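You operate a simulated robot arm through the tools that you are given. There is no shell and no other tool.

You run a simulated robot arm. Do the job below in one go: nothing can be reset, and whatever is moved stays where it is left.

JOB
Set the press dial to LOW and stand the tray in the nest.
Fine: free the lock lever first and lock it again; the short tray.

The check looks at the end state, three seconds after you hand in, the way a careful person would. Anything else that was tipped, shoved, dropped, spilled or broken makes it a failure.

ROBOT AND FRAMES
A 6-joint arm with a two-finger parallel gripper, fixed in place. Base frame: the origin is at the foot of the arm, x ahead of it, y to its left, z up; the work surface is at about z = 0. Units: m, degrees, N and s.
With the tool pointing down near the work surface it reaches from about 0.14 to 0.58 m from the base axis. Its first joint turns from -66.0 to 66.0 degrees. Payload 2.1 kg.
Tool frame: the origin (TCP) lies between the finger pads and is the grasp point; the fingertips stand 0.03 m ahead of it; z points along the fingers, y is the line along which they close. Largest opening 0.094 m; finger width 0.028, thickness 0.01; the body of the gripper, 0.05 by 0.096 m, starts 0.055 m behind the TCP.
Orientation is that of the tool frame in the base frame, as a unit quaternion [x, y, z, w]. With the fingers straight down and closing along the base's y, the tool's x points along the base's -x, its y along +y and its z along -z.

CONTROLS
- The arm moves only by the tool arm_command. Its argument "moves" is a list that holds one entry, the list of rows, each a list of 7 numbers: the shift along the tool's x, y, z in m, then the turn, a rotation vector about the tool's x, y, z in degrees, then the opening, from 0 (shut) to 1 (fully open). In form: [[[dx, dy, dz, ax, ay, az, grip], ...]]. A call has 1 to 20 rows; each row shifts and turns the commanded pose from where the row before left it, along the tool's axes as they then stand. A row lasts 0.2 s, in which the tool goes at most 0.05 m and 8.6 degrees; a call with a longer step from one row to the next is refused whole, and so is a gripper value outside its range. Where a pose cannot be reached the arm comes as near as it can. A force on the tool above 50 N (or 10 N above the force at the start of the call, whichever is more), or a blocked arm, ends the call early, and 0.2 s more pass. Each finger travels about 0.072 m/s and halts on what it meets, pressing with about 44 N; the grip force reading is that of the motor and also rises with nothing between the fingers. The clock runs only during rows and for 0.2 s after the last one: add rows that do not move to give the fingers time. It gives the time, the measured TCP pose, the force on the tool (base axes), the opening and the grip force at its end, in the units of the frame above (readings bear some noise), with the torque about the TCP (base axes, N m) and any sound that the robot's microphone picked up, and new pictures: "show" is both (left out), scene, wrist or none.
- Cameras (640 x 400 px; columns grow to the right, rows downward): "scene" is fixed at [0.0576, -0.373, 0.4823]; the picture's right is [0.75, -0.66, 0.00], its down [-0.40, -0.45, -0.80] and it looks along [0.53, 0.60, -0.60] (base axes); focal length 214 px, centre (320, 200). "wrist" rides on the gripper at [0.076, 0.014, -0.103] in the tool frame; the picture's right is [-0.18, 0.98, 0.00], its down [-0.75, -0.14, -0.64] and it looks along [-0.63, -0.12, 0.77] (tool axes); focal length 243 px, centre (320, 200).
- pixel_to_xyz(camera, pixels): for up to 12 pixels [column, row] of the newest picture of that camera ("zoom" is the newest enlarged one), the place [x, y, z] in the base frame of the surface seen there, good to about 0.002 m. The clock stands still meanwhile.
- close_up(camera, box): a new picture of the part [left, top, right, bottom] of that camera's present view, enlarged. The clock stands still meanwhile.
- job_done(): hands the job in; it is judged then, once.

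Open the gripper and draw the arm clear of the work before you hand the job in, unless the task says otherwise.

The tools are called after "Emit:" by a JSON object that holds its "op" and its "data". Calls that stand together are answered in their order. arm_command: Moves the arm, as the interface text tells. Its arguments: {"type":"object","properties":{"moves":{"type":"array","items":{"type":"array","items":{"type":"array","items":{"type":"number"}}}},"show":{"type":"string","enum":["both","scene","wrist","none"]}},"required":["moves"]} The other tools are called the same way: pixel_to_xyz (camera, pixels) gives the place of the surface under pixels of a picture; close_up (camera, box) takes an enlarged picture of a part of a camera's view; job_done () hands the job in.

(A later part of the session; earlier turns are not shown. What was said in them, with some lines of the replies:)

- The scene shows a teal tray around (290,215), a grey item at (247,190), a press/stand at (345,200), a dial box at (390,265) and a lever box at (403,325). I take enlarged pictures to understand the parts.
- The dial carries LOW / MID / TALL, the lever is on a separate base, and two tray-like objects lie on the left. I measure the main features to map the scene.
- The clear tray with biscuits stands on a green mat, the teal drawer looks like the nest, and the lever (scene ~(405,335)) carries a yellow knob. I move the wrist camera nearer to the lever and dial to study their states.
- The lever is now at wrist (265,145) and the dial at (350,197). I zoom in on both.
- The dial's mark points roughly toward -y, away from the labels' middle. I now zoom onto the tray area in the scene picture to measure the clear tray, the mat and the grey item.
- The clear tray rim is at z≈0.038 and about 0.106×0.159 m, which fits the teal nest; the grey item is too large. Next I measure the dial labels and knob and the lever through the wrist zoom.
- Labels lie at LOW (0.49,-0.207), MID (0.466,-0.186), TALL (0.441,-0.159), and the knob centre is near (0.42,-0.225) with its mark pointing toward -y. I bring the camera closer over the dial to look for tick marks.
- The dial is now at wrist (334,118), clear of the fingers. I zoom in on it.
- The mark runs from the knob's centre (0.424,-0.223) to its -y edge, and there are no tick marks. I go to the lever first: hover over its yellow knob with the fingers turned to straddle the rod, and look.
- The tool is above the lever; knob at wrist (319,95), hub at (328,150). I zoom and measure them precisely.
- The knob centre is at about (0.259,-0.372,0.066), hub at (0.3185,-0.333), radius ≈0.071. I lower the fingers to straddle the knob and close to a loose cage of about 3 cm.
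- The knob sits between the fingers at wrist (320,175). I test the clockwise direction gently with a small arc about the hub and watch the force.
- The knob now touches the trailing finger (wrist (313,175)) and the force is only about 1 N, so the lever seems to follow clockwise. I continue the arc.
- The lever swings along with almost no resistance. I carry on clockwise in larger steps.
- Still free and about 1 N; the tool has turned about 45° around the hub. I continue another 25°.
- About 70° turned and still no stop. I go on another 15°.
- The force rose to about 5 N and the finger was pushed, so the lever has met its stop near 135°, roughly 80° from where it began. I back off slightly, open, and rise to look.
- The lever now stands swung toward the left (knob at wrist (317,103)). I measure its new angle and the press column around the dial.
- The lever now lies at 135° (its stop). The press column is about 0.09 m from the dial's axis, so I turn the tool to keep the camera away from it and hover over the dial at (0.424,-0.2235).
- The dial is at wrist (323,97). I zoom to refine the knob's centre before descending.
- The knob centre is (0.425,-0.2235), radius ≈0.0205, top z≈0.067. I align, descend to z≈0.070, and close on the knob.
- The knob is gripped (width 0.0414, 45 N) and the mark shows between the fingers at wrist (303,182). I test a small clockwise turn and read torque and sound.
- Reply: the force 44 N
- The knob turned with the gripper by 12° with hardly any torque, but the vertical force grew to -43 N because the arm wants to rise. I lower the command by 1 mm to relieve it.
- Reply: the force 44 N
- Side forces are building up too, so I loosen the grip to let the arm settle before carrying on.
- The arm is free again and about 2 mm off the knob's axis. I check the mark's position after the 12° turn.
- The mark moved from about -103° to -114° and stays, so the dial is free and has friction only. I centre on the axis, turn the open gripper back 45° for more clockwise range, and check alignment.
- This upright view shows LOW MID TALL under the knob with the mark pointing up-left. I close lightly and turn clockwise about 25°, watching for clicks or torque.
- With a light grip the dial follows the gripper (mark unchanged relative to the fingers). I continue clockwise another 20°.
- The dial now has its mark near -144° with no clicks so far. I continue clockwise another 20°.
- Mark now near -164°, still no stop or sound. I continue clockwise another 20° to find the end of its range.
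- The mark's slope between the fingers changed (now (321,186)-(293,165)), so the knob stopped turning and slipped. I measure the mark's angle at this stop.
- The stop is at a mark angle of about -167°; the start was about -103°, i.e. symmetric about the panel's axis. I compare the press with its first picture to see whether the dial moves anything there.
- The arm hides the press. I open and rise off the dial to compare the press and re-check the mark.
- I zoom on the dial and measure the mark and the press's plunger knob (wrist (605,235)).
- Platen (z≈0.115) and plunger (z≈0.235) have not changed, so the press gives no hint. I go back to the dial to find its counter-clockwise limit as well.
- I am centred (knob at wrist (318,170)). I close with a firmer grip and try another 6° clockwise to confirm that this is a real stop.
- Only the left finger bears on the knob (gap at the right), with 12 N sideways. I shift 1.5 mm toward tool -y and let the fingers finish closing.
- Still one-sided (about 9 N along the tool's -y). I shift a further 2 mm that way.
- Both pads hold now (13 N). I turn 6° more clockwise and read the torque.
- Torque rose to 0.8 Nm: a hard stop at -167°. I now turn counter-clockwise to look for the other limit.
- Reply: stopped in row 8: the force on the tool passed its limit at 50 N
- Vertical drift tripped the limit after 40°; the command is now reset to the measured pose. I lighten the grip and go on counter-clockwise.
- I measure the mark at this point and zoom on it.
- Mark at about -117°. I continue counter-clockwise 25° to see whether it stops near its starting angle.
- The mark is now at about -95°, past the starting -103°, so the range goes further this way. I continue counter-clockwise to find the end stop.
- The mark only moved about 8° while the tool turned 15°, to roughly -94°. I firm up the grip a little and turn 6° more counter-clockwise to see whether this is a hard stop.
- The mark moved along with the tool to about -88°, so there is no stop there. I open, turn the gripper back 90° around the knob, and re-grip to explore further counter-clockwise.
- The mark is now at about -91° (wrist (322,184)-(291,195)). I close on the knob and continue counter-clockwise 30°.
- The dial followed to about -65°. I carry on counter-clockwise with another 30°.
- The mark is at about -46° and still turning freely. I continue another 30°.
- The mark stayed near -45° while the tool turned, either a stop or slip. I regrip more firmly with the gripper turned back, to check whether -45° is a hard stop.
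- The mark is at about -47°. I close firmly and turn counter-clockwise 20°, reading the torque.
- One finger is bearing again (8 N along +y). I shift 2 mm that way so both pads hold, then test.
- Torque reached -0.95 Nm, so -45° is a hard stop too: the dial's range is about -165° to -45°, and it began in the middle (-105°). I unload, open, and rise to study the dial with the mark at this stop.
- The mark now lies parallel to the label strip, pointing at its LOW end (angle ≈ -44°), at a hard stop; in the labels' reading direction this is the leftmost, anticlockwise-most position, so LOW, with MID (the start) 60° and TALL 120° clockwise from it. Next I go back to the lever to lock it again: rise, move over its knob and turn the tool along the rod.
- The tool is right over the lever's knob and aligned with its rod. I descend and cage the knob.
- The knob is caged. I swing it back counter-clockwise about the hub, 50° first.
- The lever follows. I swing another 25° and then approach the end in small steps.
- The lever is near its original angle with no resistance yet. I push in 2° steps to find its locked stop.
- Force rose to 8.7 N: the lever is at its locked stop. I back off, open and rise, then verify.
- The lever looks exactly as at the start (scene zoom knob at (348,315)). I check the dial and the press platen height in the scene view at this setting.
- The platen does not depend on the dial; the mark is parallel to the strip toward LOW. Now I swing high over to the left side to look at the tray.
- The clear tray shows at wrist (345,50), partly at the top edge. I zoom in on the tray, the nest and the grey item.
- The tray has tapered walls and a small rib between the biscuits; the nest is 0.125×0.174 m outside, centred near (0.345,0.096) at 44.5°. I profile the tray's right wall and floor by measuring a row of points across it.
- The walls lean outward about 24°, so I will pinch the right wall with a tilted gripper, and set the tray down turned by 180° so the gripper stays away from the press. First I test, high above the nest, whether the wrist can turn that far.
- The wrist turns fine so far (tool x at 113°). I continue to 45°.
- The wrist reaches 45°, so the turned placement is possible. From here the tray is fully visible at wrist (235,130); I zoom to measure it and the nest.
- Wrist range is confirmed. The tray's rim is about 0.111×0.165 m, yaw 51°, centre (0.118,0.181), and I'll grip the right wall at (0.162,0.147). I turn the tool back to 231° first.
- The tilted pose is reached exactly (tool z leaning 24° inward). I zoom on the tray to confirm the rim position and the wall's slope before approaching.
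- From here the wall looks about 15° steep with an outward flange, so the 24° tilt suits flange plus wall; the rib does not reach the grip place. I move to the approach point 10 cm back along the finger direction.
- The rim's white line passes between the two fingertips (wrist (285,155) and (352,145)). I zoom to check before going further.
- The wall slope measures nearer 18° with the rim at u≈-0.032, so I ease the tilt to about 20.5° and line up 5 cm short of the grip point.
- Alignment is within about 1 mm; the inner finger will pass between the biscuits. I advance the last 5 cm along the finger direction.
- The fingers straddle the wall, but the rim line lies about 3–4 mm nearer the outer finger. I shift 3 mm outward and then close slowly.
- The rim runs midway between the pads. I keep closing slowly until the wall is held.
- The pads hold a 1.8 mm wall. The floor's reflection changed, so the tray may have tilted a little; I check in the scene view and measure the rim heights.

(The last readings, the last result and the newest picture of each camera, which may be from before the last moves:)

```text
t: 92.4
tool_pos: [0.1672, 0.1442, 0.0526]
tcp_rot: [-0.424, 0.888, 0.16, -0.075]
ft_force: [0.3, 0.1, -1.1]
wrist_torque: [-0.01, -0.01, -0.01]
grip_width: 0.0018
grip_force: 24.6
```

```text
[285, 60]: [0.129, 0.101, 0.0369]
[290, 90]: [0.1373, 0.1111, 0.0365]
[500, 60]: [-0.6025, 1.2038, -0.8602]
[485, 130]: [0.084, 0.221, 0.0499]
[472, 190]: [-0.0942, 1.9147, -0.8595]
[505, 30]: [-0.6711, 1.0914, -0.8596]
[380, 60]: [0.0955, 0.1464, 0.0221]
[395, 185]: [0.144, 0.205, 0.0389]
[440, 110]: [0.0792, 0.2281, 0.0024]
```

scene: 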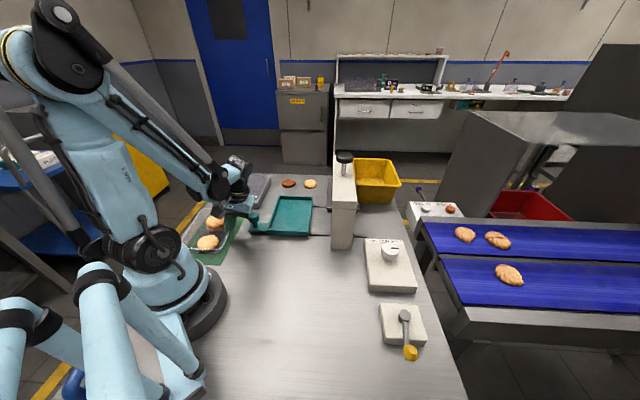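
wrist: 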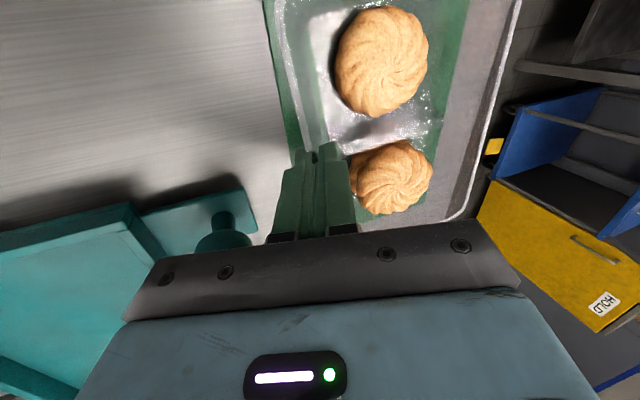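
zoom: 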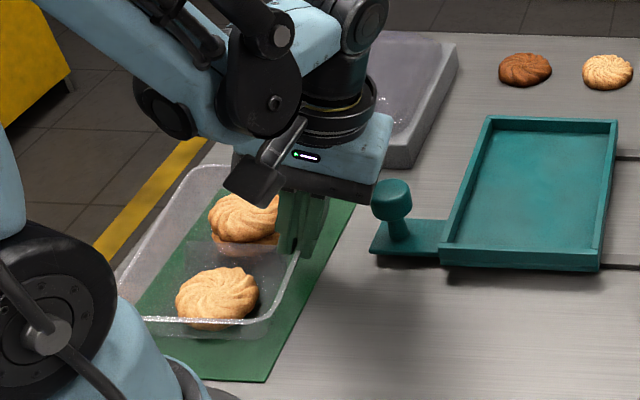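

The left rim is now 12 mm higher (≈6° tilt), so the true wall slope is about 14.5°. I tilt the gripper back 6° to level the tray, then lift a little and look.

Emit:
{"op": "arm_command", "data": {"moves": [[[0, 0, 0, 2, 0, 0, 0], [0, 0, 0, 2, 0, 0, 0], [0, 0, 0, 2, 0, 0, 0], [0, 0.0012, -0.0048, 0, 0, 0, 0], [0, 0.0025, -0.0097, 0, 0, 0, 0], [0, 0.0025, -0.0097, 0, 0, 0, 0], [0, 0, 0, 0, 0, 0, 0]]]}}

Emit:
{"op": "close_up", "data": {"camera": "scene", "box": [180, 165, 290, 270]}}

```text
t: 94.0
tool_pos: [0.1678, 0.1429, 0.0793]
tcp_rot: [-0.427, 0.896, 0.112, -0.053]
ft_force: [0.1, -0.3, -0.2]
wrist_torque: [-0.01, -0.01, -0.02]
grip_width: 0.0019
grip_force: 23.8
```

scene: 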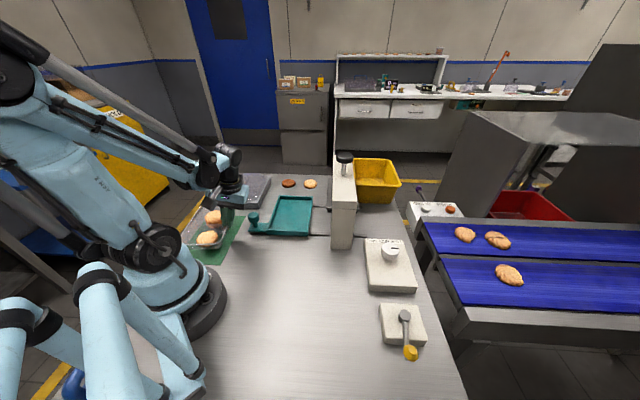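
wrist: 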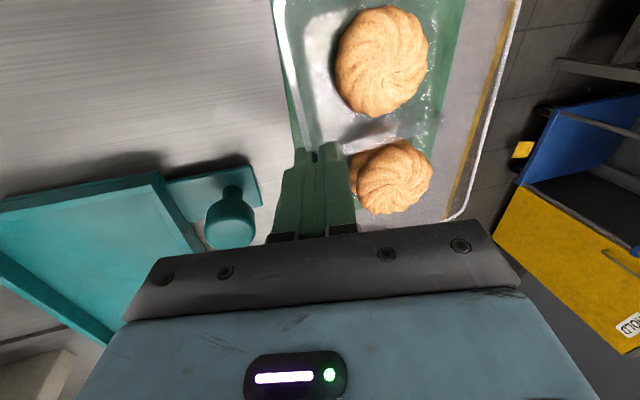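

```text
3.81 times, centred on (235, 218) of scene
```

zoom: 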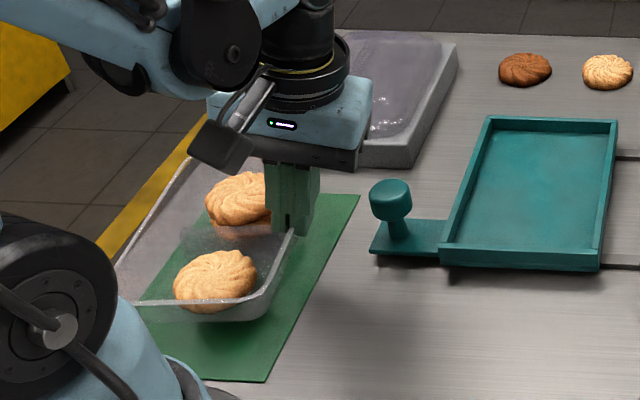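

The tray hangs in the grip and looks level. I measure the rim and biscuits' heights to confirm.

Emit:
{"op": "pixel_to_xyz", "data": {"camera": "wrist", "pixels": [[280, 40], [287, 85], [516, 25], [500, 85], [482, 150], [462, 212], [380, 60], [395, 180], [285, 60], [505, 65]]}}

Emit:
{"op": "pixel_to_xyz", "data": {"camera": "scene", "pixels": [[180, 245], [205, 245], [220, 236], [228, 230], [190, 215], [207, 237], [214, 216]]}}

```text
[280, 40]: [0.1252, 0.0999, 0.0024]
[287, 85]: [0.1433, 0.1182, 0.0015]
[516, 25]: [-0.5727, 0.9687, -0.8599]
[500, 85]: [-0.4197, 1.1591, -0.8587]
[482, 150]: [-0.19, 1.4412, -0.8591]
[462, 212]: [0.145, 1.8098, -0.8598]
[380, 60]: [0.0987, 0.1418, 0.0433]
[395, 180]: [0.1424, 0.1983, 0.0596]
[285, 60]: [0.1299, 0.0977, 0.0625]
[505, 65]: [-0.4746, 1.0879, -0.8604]
```

```text
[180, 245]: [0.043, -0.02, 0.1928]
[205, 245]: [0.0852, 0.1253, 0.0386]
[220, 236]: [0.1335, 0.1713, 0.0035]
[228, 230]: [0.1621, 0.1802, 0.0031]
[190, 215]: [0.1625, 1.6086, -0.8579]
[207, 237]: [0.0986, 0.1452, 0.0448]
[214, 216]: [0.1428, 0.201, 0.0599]
```

The tray is level and lifted about 25 mm (biscuits rose equally). I raise it further straight up, slowly, and check again.

Emit:
{"op": "arm_command", "data": {"moves": [[[0, 0.005, -0.0194, 0, 0, 0, 0], [0, 0.005, -0.0194, 0, 0, 0, 0], [0, 0.005, -0.0194, 0, 0, 0, 0], [0, 0.005, -0.0194, 0, 0, 0, 0], [0, 0.005, -0.0194, 0, 0, 0, 0], [0, 0.005, -0.0194, 0, 0, 0, 0], [0, 0.0025, -0.0097, 0, 0, 0, 0], [0, 0, 0, 0, 0, 0, 0]]]}}

Emit:
{"op": "close_up", "data": {"camera": "scene", "box": [160, 130, 290, 230]}}

```text
t: 95.8
tool_pos: [0.1661, 0.142, 0.2096]
tcp_rot: [-0.427, 0.895, 0.113, -0.052]
ft_force: [0.0, 0.1, 0.1]
wrist_torque: [0.0, -0.03, -0.01]
grip_width: 0.002
grip_force: 24.0
```

scene: 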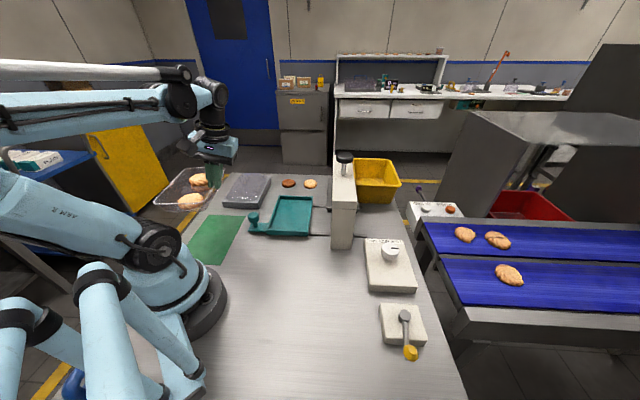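
wrist: 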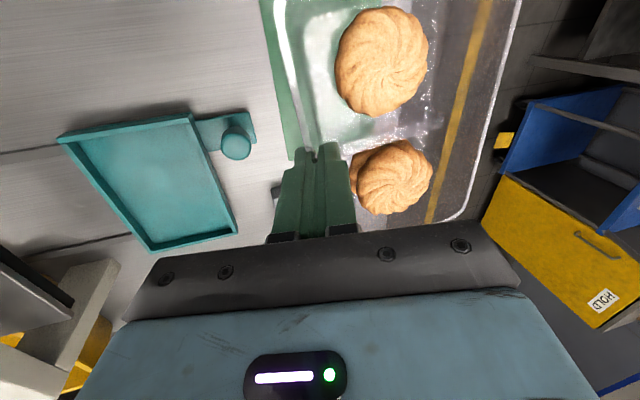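

```text
4.00 times, centred on (225, 180) of scene
```

zoom: 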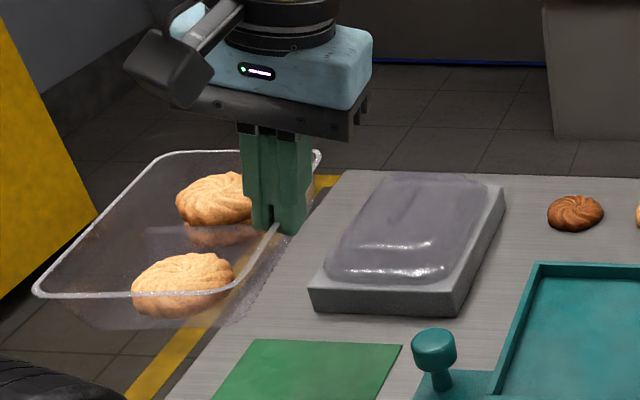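

The tray hangs level and steady; its centre sits right at the grip in the long direction. I move it outward to (0.28,0.14) at this height, gently.

Emit:
{"op": "arm_command", "data": {"moves": [[[-0.006, -0.0073, -0.0019, 0, 0, 0, 0], [-0.0117, -0.0145, -0.00375, 0, 0, 0, 0], [-0.0117, -0.0145, -0.00375, 0, 0, 0, 0], [-0.0117, -0.0145, -0.00375, 0, 0, 0, 0], [-0.0117, -0.0145, -0.00375, 0, 0, 0, 0], [-0.0117, -0.0145, -0.00375, 0, 0, 0, 0], [-0.006, -0.0073, -0.0019, 0, 0, 0, 0], [0, 0, 0, 0, 0, 0, 0]]]}}

```text
t: 97.6
tool_pos: [0.2815, 0.1404, 0.2088]
tcp_rot: [-0.427, 0.895, 0.113, -0.053]
ft_force: [-0.1, 0.1, -0.6]
wrist_torque: [-0.01, -0.06, 0.0]
grip_width: 0.002
grip_force: 23.7
```

scene: 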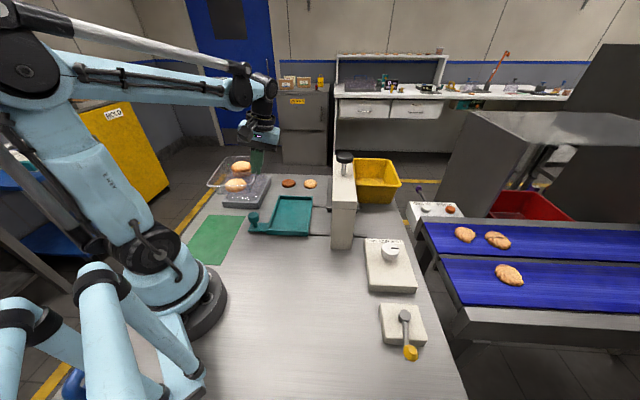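
wrist: 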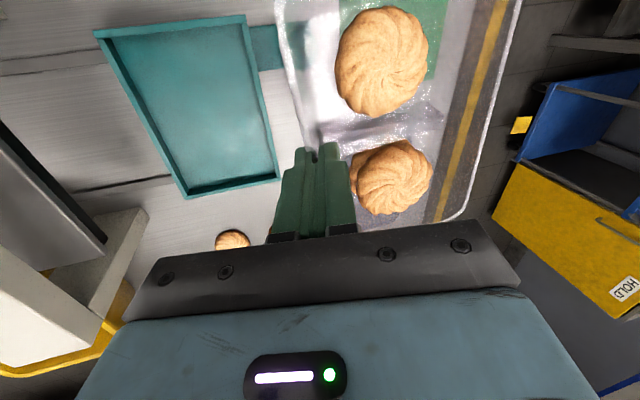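

The tray rode along without anything shifting. I start turning it clockwise about the vertical, gently.

Emit:
{"op": "arm_command", "data": {"moves": [[[0, 0, 0, 0, -0.5, 1.94, 0], [0, 0, 0, 0, -1.0, 3.87, 0], [0, 0, 0, 0, -1.252, 4.84, 0], [0, 0, 0, 0, -1.252, 4.84, 0], [0, 0, 0, 0, -1.252, 4.84, 0], [0, 0, 0, 0, -1.252, 4.84, 0], [0, 0, 0, 0, -1.252, 4.84, 0], [0, 0, 0, 0, -1.252, 4.84, 0], [0, 0, 0, 0, -1.252, 4.84, 0], [0, 0, 0, 0, -1.252, 4.84, 0], [0, 0, 0, 0, -1.252, 4.84, 0], [0, 0, 0, 0, -1.252, 4.84, 0], [0, 0, 0, 0, -1.252, 4.84, 0], [0, 0, 0, 0, -1.252, 4.84, 0], [0, 0, 0, 0, -1.252, 4.84, 0], [0, 0, 0, 0, -1.252, 4.84, 0], [0, 0, 0, 0, -1.0, 3.87, 0], [0, 0, 0, 0, -0.5, 1.94, 0], [0, 0, 0, 0, 0, 0, 0]]]}}

```text
t: 101.6
tool_pos: [0.2821, 0.1421, 0.2084]
tcp_rot: [0.266, 0.956, 0.121, 0.036]
ft_force: [-0.1, -1.0, 0.4]
wrist_torque: [0.0, 0.04, 0.03]
grip_width: 0.0019
grip_force: 23.2
```

scene: 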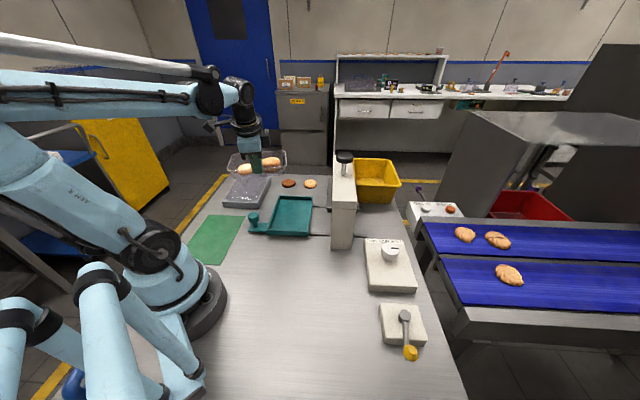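
wrist: 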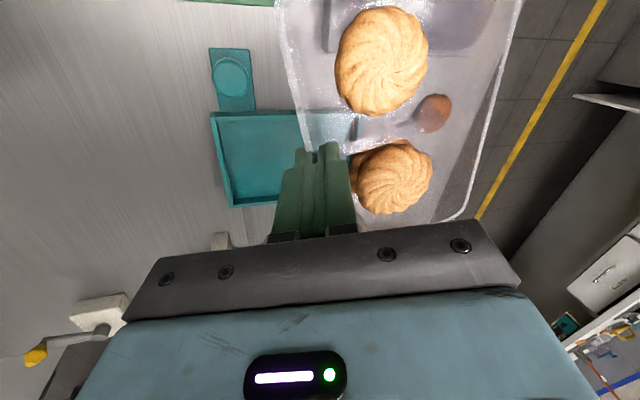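

All steady (tool x at 149°). I continue the turn by another 100°.

Emit:
{"op": "arm_command", "data": {"moves": [[[0, 0, 0, 0, -0.5, 1.94, 0], [0, 0, 0, 0, -1.0, 3.87, 0], [0, 0, 0, 0, -1.377, 5.324, 0], [0, 0, 0, 0, -1.377, 5.324, 0], [0, 0, 0, 0, -1.377, 5.324, 0], [0, 0, 0, 0, -1.377, 5.324, 0], [0, 0, 0, 0, -1.377, 5.324, 0], [0, 0, 0, 0, -1.377, 5.324, 0], [0, 0, 0, 0, -1.377, 5.324, 0], [0, 0, 0, 0, -1.377, 5.324, 0], [0, 0, 0, 0, -1.377, 5.324, 0], [0, 0, 0, 0, -1.377, 5.324, 0], [0, 0, 0, 0, -1.377, 5.324, 0], [0, 0, 0, 0, -1.377, 5.324, 0], [0, 0, 0, 0, -1.377, 5.324, 0], [0, 0, 0, 0, -1.377, 5.324, 0], [0, 0, 0, 0, -1.377, 5.324, 0], [0, 0, 0, 0, -1.377, 5.324, 0], [0, 0, 0, 0, -1.0, 3.87, 0], [0, 0, 0, 0, -0.5, 1.94, 0]]]}}

```text
t: 105.8
tool_pos: [0.2814, 0.142, 0.2092]
tcp_rot: [0.902, 0.411, 0.053, 0.117]
ft_force: [0.7, 0.2, -0.4]
wrist_torque: [-0.01, 0.03, 0.04]
grip_width: 0.002
grip_force: 24.0
```

scene: 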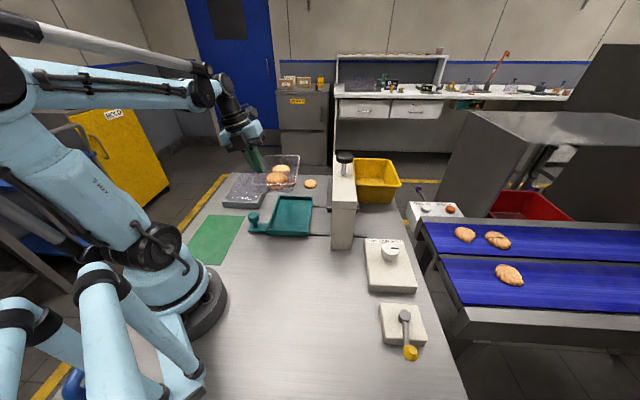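
wrist: 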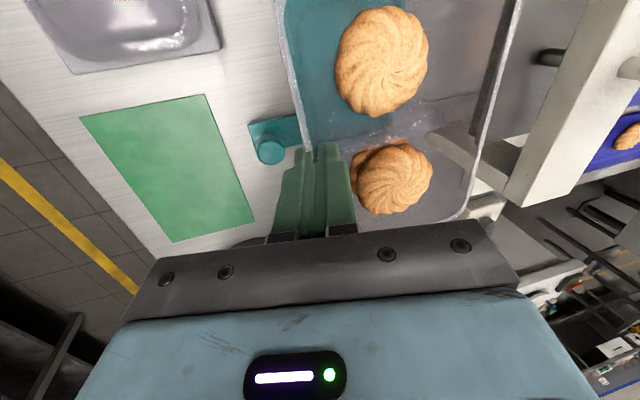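

The tray is turned (tool x at 49°) with the biscuits unmoved. I make the last 4° of yaw, shift over the nest centre (0.3455,0.0955), and come down to about 10 cm.

Emit:
{"op": "arm_command", "data": {"moves": [[[0, 0, 0, 0, -0.51, 1.98, 0], [0, 0, 0, 0, -0.51, 1.98, 0], [0.0064, 0.0097, 0.0025, 0, 0, 0, 0], [0.0064, 0.0097, 0.0025, 0, 0, 0, 0], [0, -0.0022, 0.0084, 0, 0, 0, 0], [0, -0.00434, 0.01678, 0, 0, 0, 0], [0, -0.00434, 0.01678, 0, 0, 0, 0], [0, -0.00434, 0.01678, 0, 0, 0, 0], [0, -0.00434, 0.01678, 0, 0, 0, 0], [0, -0.00434, 0.01678, 0, 0, 0, 0], [0, -0.0022, 0.0084, 0, 0, 0, 0], [0, 0, 0, 0, 0, 0, 0]]]}}

Emit:
{"op": "close_up", "data": {"camera": "scene", "box": [225, 150, 355, 250]}}

```text
t: 108.4
tool_pos: [0.3045, 0.1368, 0.1043]
tcp_rot: [0.917, 0.378, 0.048, 0.118]
ft_force: [-0.4, 0.0, -0.7]
wrist_torque: [0.04, 0.02, 0.03]
grip_width: 0.0019
grip_force: 23.8
```

scene: 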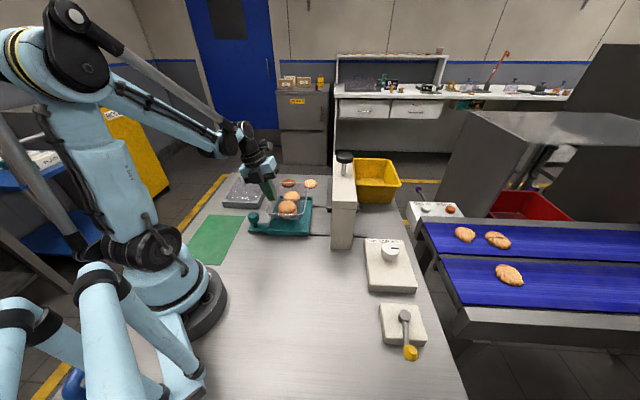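
wrist: 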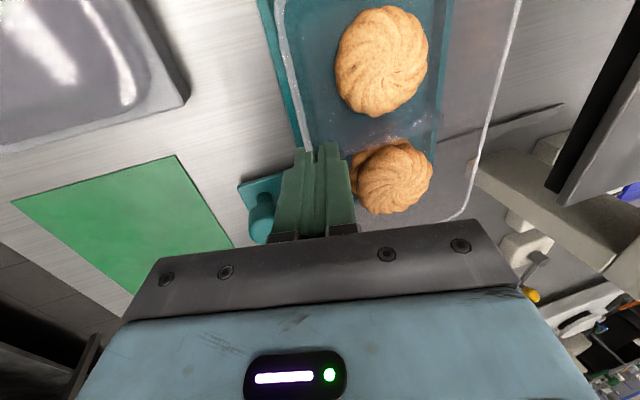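

```text
4.00 times, centred on (290, 200) of scene
```

zoom: 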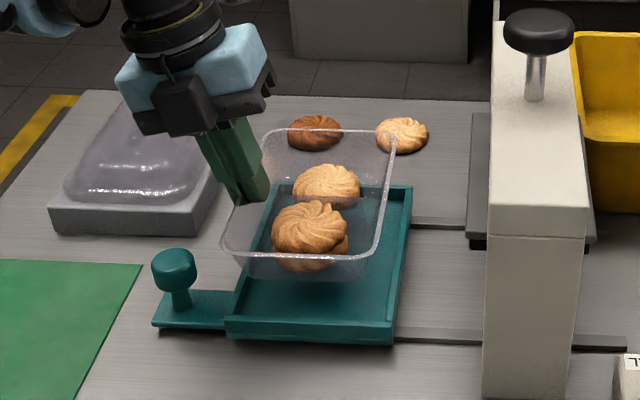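

Comparing rim and nest corners in the scene view, the tray is about 4 mm too far along the nest and 4 mm too far from the press side. I correct that and descend to about 2 cm above the nest floor.

Emit:
{"op": "arm_command", "data": {"moves": [[[-0.004, 0.0039, 0.001, 0, 0, 0, 0], [0, -0.0015, 0.0058, 0, 0, 0, 0], [0, -0.0015, 0.0058, 0, 0, 0, 0], [0, -0.0015, 0.0058, 0, 0, 0, 0], [0, 0, 0, 0, 0, 0, 0]]]}}

Emit:
{"op": "close_up", "data": {"camera": "scene", "box": [240, 170, 330, 250]}}

Emit:
{"op": "close_up", "data": {"camera": "wrist", "box": [230, 0, 540, 230]}}

```text
t: 109.6
tool_pos: [0.3046, 0.1316, 0.0872]
tcp_rot: [0.917, 0.379, 0.049, 0.118]
ft_force: [-0.6, -0.7, 0.3]
wrist_torque: [0.02, 0.04, -0.02]
grip_width: 0.002
grip_force: 24.1
```

scene: 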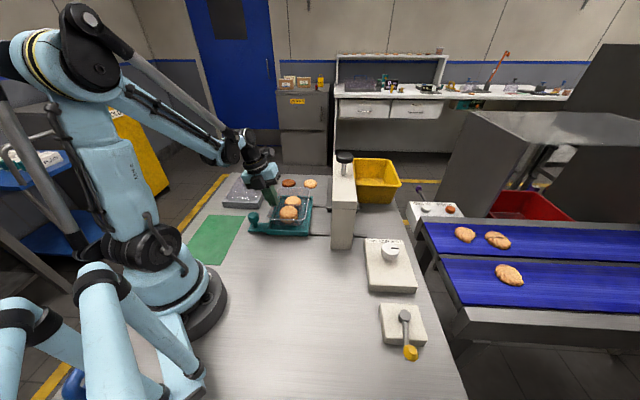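
wrist: 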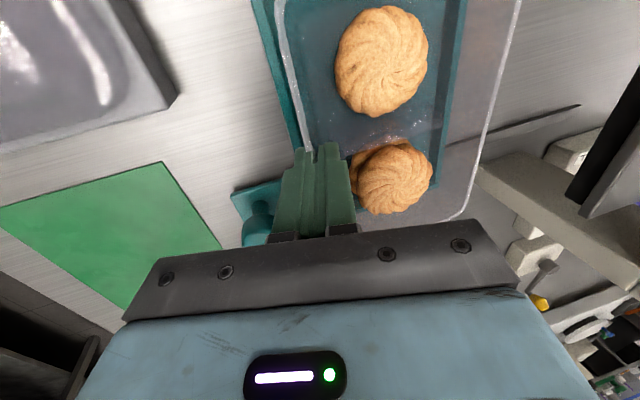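

```text
5.00 times, centred on (285, 210) of scene
```

zoom: 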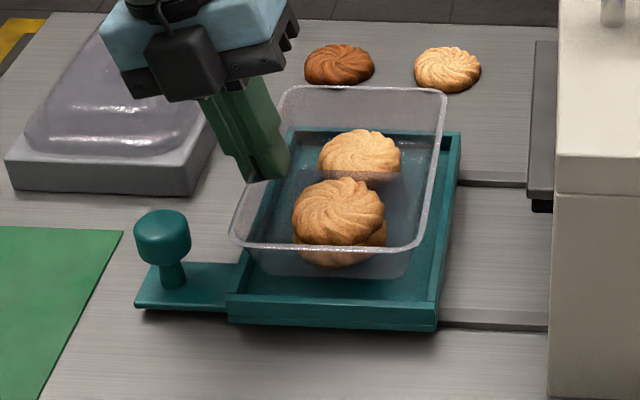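

```text
1.74 times, centred on (385, 115) of wrist
```

zoom: 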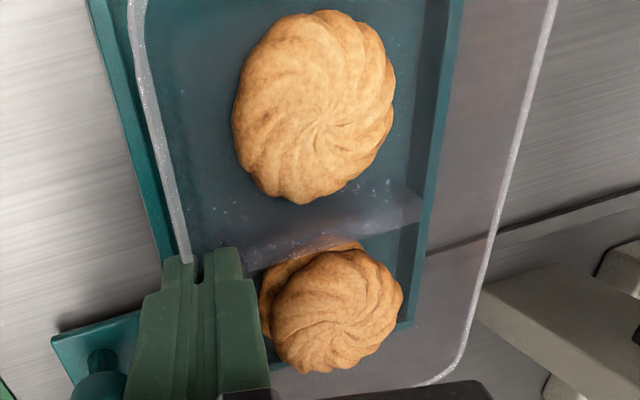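

Rim and nest centres now agree to about 2–3 mm in both views. I lower the tray slowly toward the nest floor.

Emit:
{"op": "arm_command", "data": {"moves": [[[0.0015, -0.001, 0.0039, 0, 0, 0, 0], [0, -0.001, 0.0039, 0, 0, 0, 0], [0, -0.001, 0.0039, 0, 0, 0, 0], [0, -0.0005, 0.0019, 0, 0, 0, 0], [0, 0, 0, 0, 0, 0, 0]]]}}

Emit:
{"op": "close_up", "data": {"camera": "scene", "box": [240, 170, 330, 250]}}

```text
t: 110.8
tool_pos: [0.306, 0.1327, 0.0732]
tcp_rot: [0.917, 0.378, 0.049, 0.118]
ft_force: [0.9, 0.6, -0.6]
wrist_torque: [0.03, 0.02, -0.02]
grip_width: 0.0021
grip_force: 23.9
```

scene: 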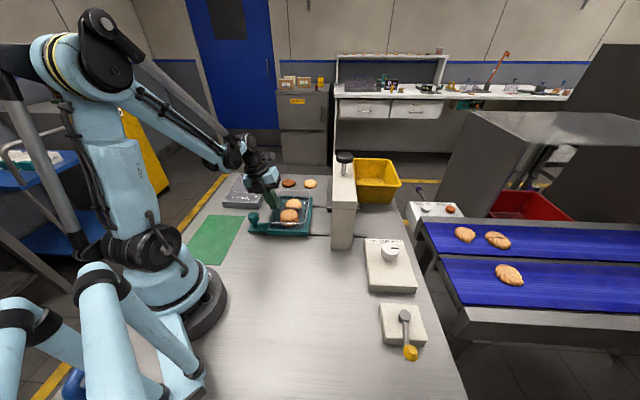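
wrist: 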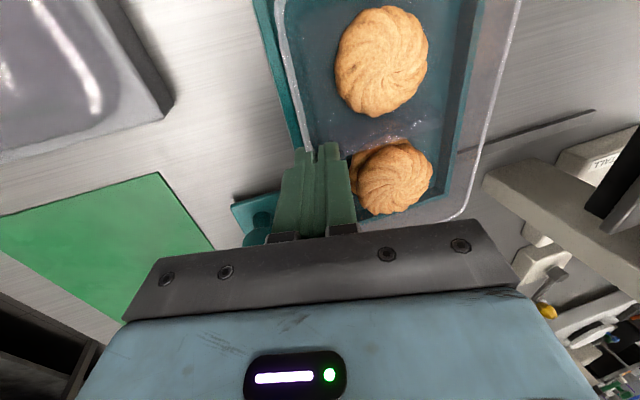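

```text
5.00 times, centred on (285, 210) of scene
```

zoom: 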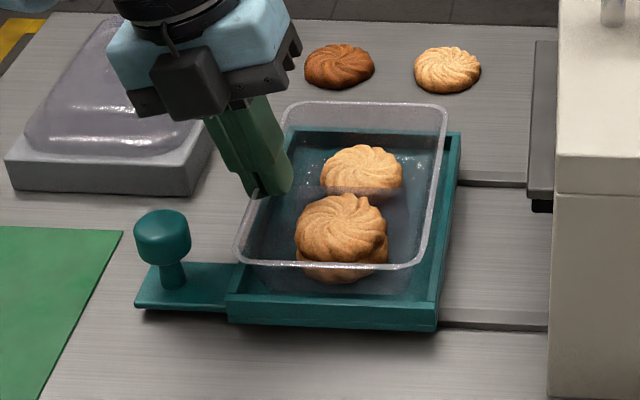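

No contact yet, about 6 mm to go. I lower in 2 mm steps.

Emit:
{"op": "arm_command", "data": {"moves": [[[0, -0.0005, 0.0019, 0, 0, 0, 0], [0, -0.0005, 0.0019, 0, 0, 0, 0], [0, -0.0003, 0.001, 0, 0, 0, 0], [0, 0, 0, 0, 0, 0, 0]]], "show": "scene"}}

Emit:
{"op": "close_up", "data": {"camera": "scene", "box": [240, 170, 330, 250]}}

```text
t: 111.8
tool_pos: [0.3062, 0.132, 0.0688]
tcp_rot: [0.916, 0.379, 0.049, 0.118]
ft_force: [1.9, 0.1, 21.6]
wrist_torque: [-0.26, -0.22, 0.06]
grip_width: 0.0023
grip_force: 24.0
```

scene: 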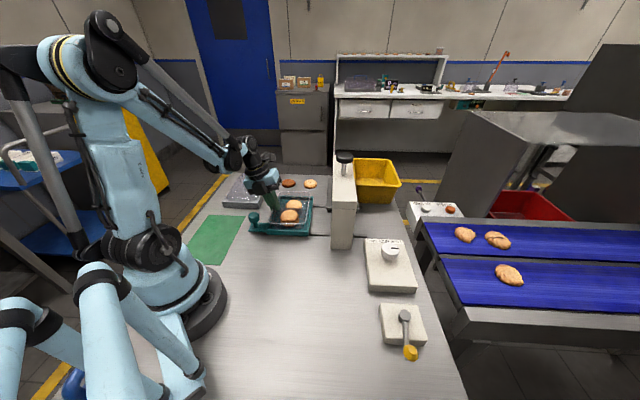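

```text
5.00 times, centred on (285, 210) of scene
```

zoom: 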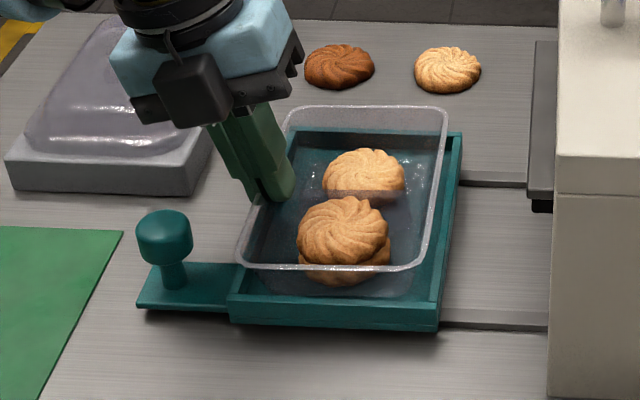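

The force of 21 N shows the tray has reached the nest floor (z as expected). I ease the press by 1 mm and then open the fingers slowly by a small amount.

Emit:
{"op": "arm_command", "data": {"moves": [[[0, 0.0002, -0.0009, 0, 0, 0, 0], [0, 0, 0, 0, 0, 0, 0]]], "show": "none"}}

Emit:
{"op": "arm_command", "data": {"moves": [[[0, 0, 0, 0, 0, 0, 0.03], [0, 0, 0, 0, 0, 0, 0.05], [0, 0, 0, 0, 0, 0, 0.08], [0, 0, 0, 0, 0, 0, 0.11], [0, 0, 0, 0, 0, 0, 0.13], [0, 0, 0, 0, 0, 0, 0.13]]]}}

Emit:
{"op": "close_up", "data": {"camera": "scene", "box": [240, 170, 330, 250]}}

Emit:
{"op": "close_up", "data": {"camera": "wrist", "box": [230, 0, 540, 230]}}

```text
t: 112.4
tool_pos: [0.3063, 0.132, 0.0704]
tcp_rot: [0.917, 0.378, 0.049, 0.118]
ft_force: [-0.4, 0.0, 0.2]
wrist_torque: [0.03, -0.01, 0.03]
grip_width: 0.0019
grip_force: 24.6
```

```text
t: 113.8
tool_pos: [0.3058, 0.1308, 0.0699]
tcp_rot: [0.917, 0.379, 0.049, 0.118]
ft_force: [0.7, -0.2, 0.3]
wrist_torque: [0.02, 0.04, 0.0]
grip_width: 0.0122
grip_force: 0.1
```

scene: 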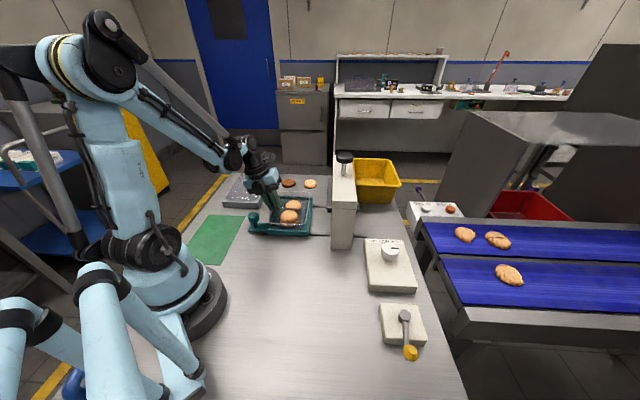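
wrist: 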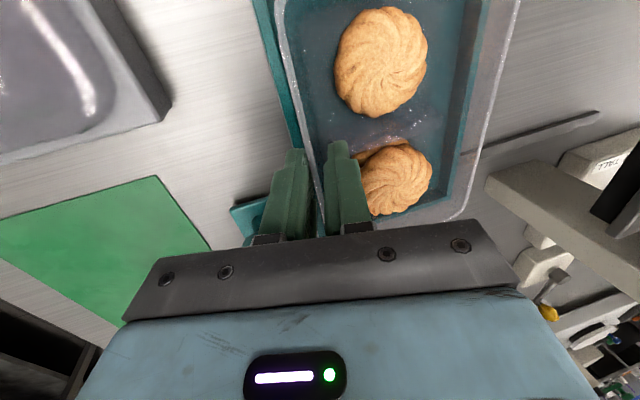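

```text
5.00 times, centred on (285, 210) of scene
```

zoom: 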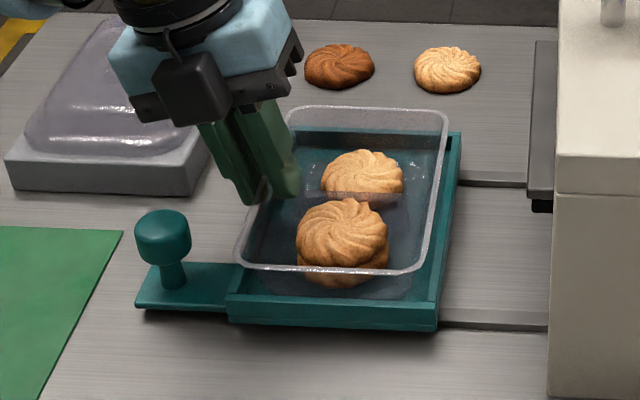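

```text
1.74 times, centred on (385, 115) of wrist
```

zoom: 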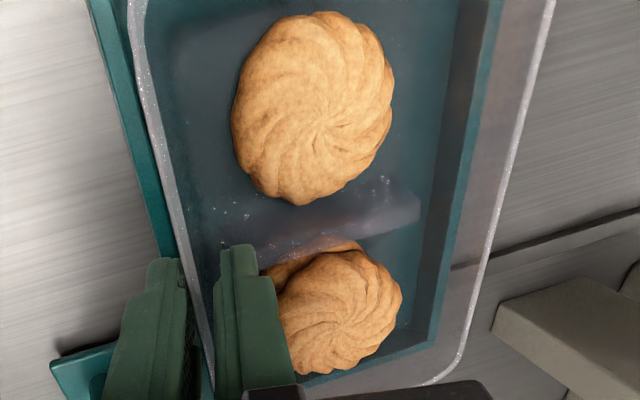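

The tray stands in the nest and the pads are clear on both sides of the wall. I draw the fingers straight back along their own direction.

Emit:
{"op": "arm_command", "data": {"moves": [[[0, 0, -0.008, 0, 0, 0, 0.13], [0, 0, -0.01, 0, 0, 0, 0.13], [0, 0, -0.015, 0, 0, 0, 0.13], [0, 0, -0.025, 0, 0, 0, 0.13], [0, 0, -0.035, 0, 0, 0, 0.13], [0, 0, -0.04, 0, 0, 0, 0.13], [0, 0, -0.04, 0, 0, 0, 0.13], [0, 0, -0.04, 0, 0, 0, 0.13], [0, 0, 0, 0, 0, 0, 0.2]]]}}

Emit:
{"op": "close_up", "data": {"camera": "scene", "box": [230, 160, 340, 250]}}

Emit:
{"op": "close_up", "data": {"camera": "wrist", "box": [230, 0, 540, 230]}}

```text
t: 115.8
tool_pos: [0.2809, 0.1519, 0.2746]
tcp_rot: [0.915, 0.382, 0.049, 0.117]
ft_force: [0.5, 0.0, -0.3]
wrist_torque: [0.01, 0.04, -0.02]
grip_width: 0.0189
grip_force: 0.1
out of reach, approached as far as the arm can: row 7, 8
```

scene: 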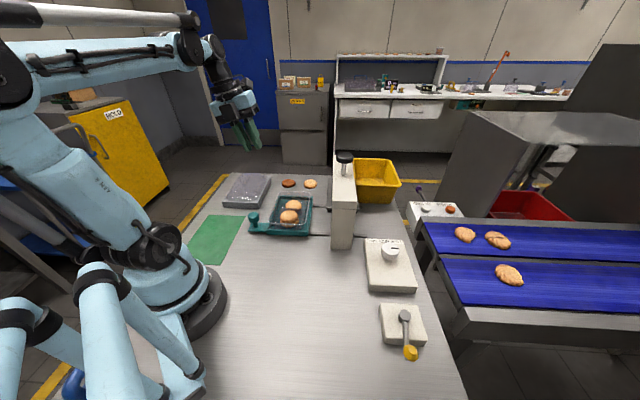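
wrist: 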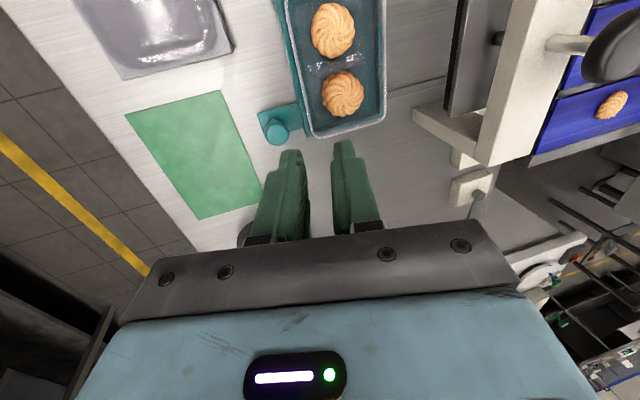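

```text
4.44 times, centred on (285, 205) of scene
```

zoom: 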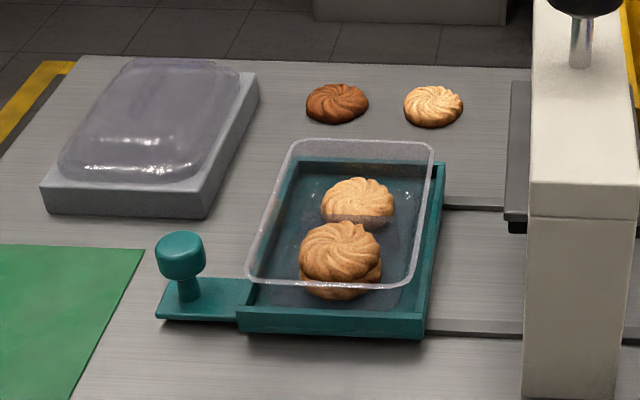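

```text
1.74 times, centred on (385, 115) of wrist
```

zoom: 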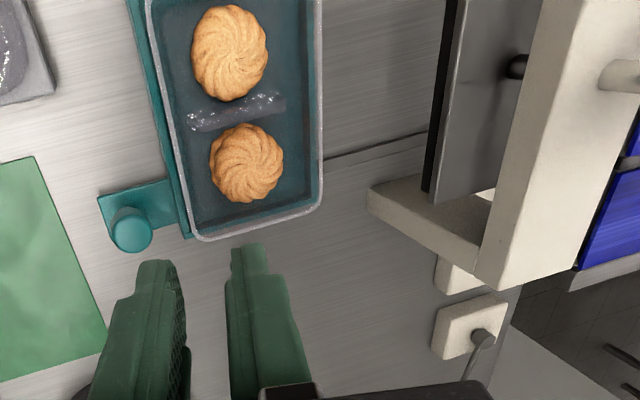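

The tray sits in the nest with the biscuits in place. I verify its rim heights and position against the nest.

Emit:
{"op": "pixel_to_xyz", "data": {"camera": "scene", "pixels": [[269, 222], [286, 224], [303, 224], [309, 208], [311, 193], [295, 191], [281, 193], [275, 207], [293, 206], [289, 215]]}}

Emit:
{"op": "pixel_to_xyz", "data": {"camera": "wrist", "pixels": [[317, 136], [345, 130], [382, 118], [384, 80], [385, 40], [299, 90], [291, 40], [383, 60], [333, 30], [344, 95]]}}

Emit:
{"op": "close_up", "data": {"camera": "scene", "box": [345, 225, 435, 370]}}

```text
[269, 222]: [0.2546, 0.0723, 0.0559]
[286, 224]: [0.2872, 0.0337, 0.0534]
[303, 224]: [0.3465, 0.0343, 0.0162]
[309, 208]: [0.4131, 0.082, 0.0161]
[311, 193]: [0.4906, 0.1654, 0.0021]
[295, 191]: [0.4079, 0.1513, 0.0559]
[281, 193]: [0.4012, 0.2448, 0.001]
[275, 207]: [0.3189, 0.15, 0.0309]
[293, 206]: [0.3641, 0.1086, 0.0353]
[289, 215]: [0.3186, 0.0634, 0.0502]
```

```text
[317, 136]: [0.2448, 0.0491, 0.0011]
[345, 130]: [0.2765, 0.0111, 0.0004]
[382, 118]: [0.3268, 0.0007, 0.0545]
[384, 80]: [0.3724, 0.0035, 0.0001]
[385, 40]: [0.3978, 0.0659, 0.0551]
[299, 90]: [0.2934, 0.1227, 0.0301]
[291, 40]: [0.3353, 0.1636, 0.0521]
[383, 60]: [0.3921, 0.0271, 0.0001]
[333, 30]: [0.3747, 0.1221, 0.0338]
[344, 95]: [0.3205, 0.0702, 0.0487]
```

```text
2.76 times, centred on (390, 298) of scene
```

zoom: 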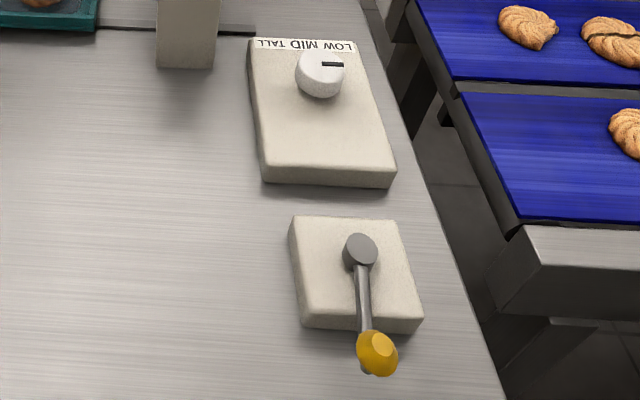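

The rim is level at z≈0.054 all round, so the tray rests flat on the nest floor; dial and lever are unchanged. I check that the nest drawer and the other items have not been displaced.

Emit:
{"op": "close_up", "data": {"camera": "scene", "box": [180, 165, 290, 270]}}

Emit:
{"op": "close_up", "data": {"camera": "scene", "box": [180, 140, 420, 290]}}

```text
3.81 times, centred on (235, 218) of scene
```

zoom: 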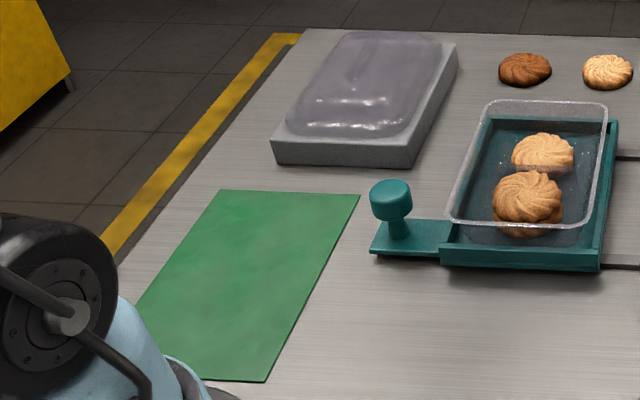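

```text
2.67 times, centred on (300, 215) of scene
```

zoom: 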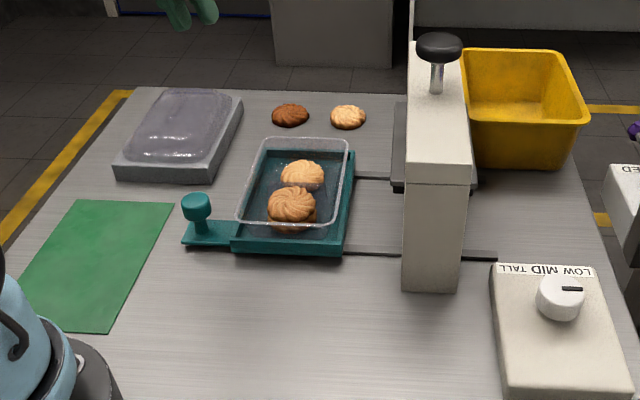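

Everything else stands where it was (nest handle, grey item, cookies, mat). I open the gripper fully, straighten the tool and draw the arm up and clear.

Emit:
{"op": "arm_command", "data": {"moves": [[[0, 0, 0, 5, 0, 0, 0.4], [0, 0, 0, 5, 0, 0, 0.6], [0, 0, 0, 4.5, 0, 0, 0.8], [-0.02, 0, -0.03, 0, 0, 0, 1], [-0.02, 0, -0.03, 0, 0, 0, 1], [0, 0, 0, 0, 0, 0, 1], [0, 0, 0, 0, 0, 0, 1]]]}}

Emit:
{"op": "close_up", "data": {"camera": "scene", "box": [220, 150, 440, 370]}}

```text
t: 117.4
tool_pos: [0.2546, 0.1239, 0.3343]
tcp_rot: [0.924, 0.383, 0.001, 0.002]
ft_force: [-0.5, 0.1, 0.3]
wrist_torque: [0.01, 0.01, -0.01]
grip_width: 0.0938
grip_force: 0.0
```

scene: 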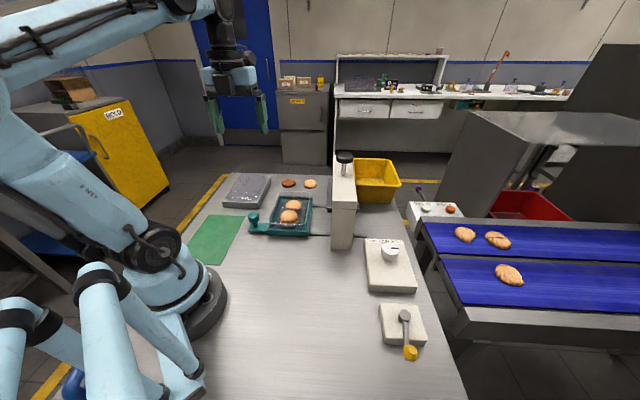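
wrist: 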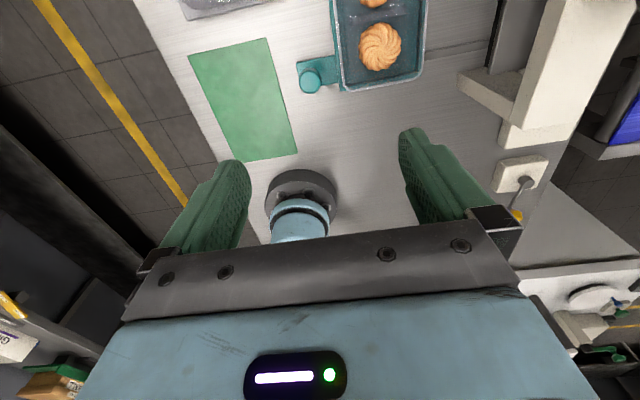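

```text
1.82 times, centred on (330, 260) of scene
```

zoom: 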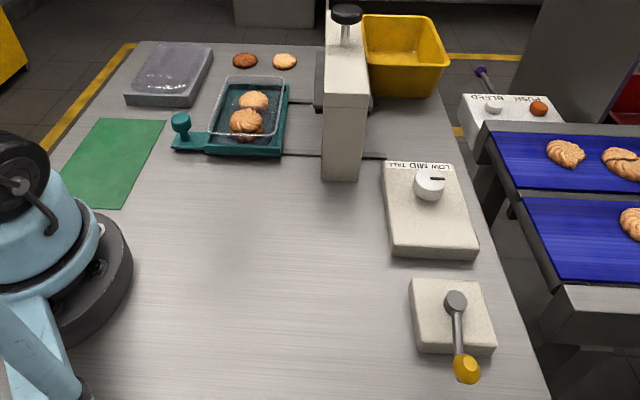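

The tray stands in the nest, the lever is back at its locked stop, the dial's mark points to the LOW end, and the arm is clear with the gripper open. I hand the job in.

Emit:
{"op": "job_done", "data": {}}

```text
The job is handed in.
```

I handed the job in with the tray in the nest and the lever locked again. The dial is set to what I judged to be LOW, and that reading is the one uncertain point.

- **Lock lever:** I swung it about 80° to its free stop before touching the dial. Afterwards I brought it back until it met its locked stop again, where it began.
- **Dial:** It turns about 120° between two hard stops and never points straight at the LOW / MID / TALL words. It started exactly in the middle, which I took as MID. I left it at the anticlockwise stop, with the mark parallel to the label strip and pointing to its LOW end. That matches the order of the words and clockwise turning being higher, but nothing on the press moved to confirm it.
- **Tray:** I moved the clear biscuit tray into the teal nest. The only other tray-like item, the grey one, is too large for it. The tray stands level on the nest floor with its biscuits still in place.
- **Surroundings:** In the last pictures the nest drawer, grey item, loose cookies, mat and yellow bin are where they began. The arm is drawn clear with the gripper open.
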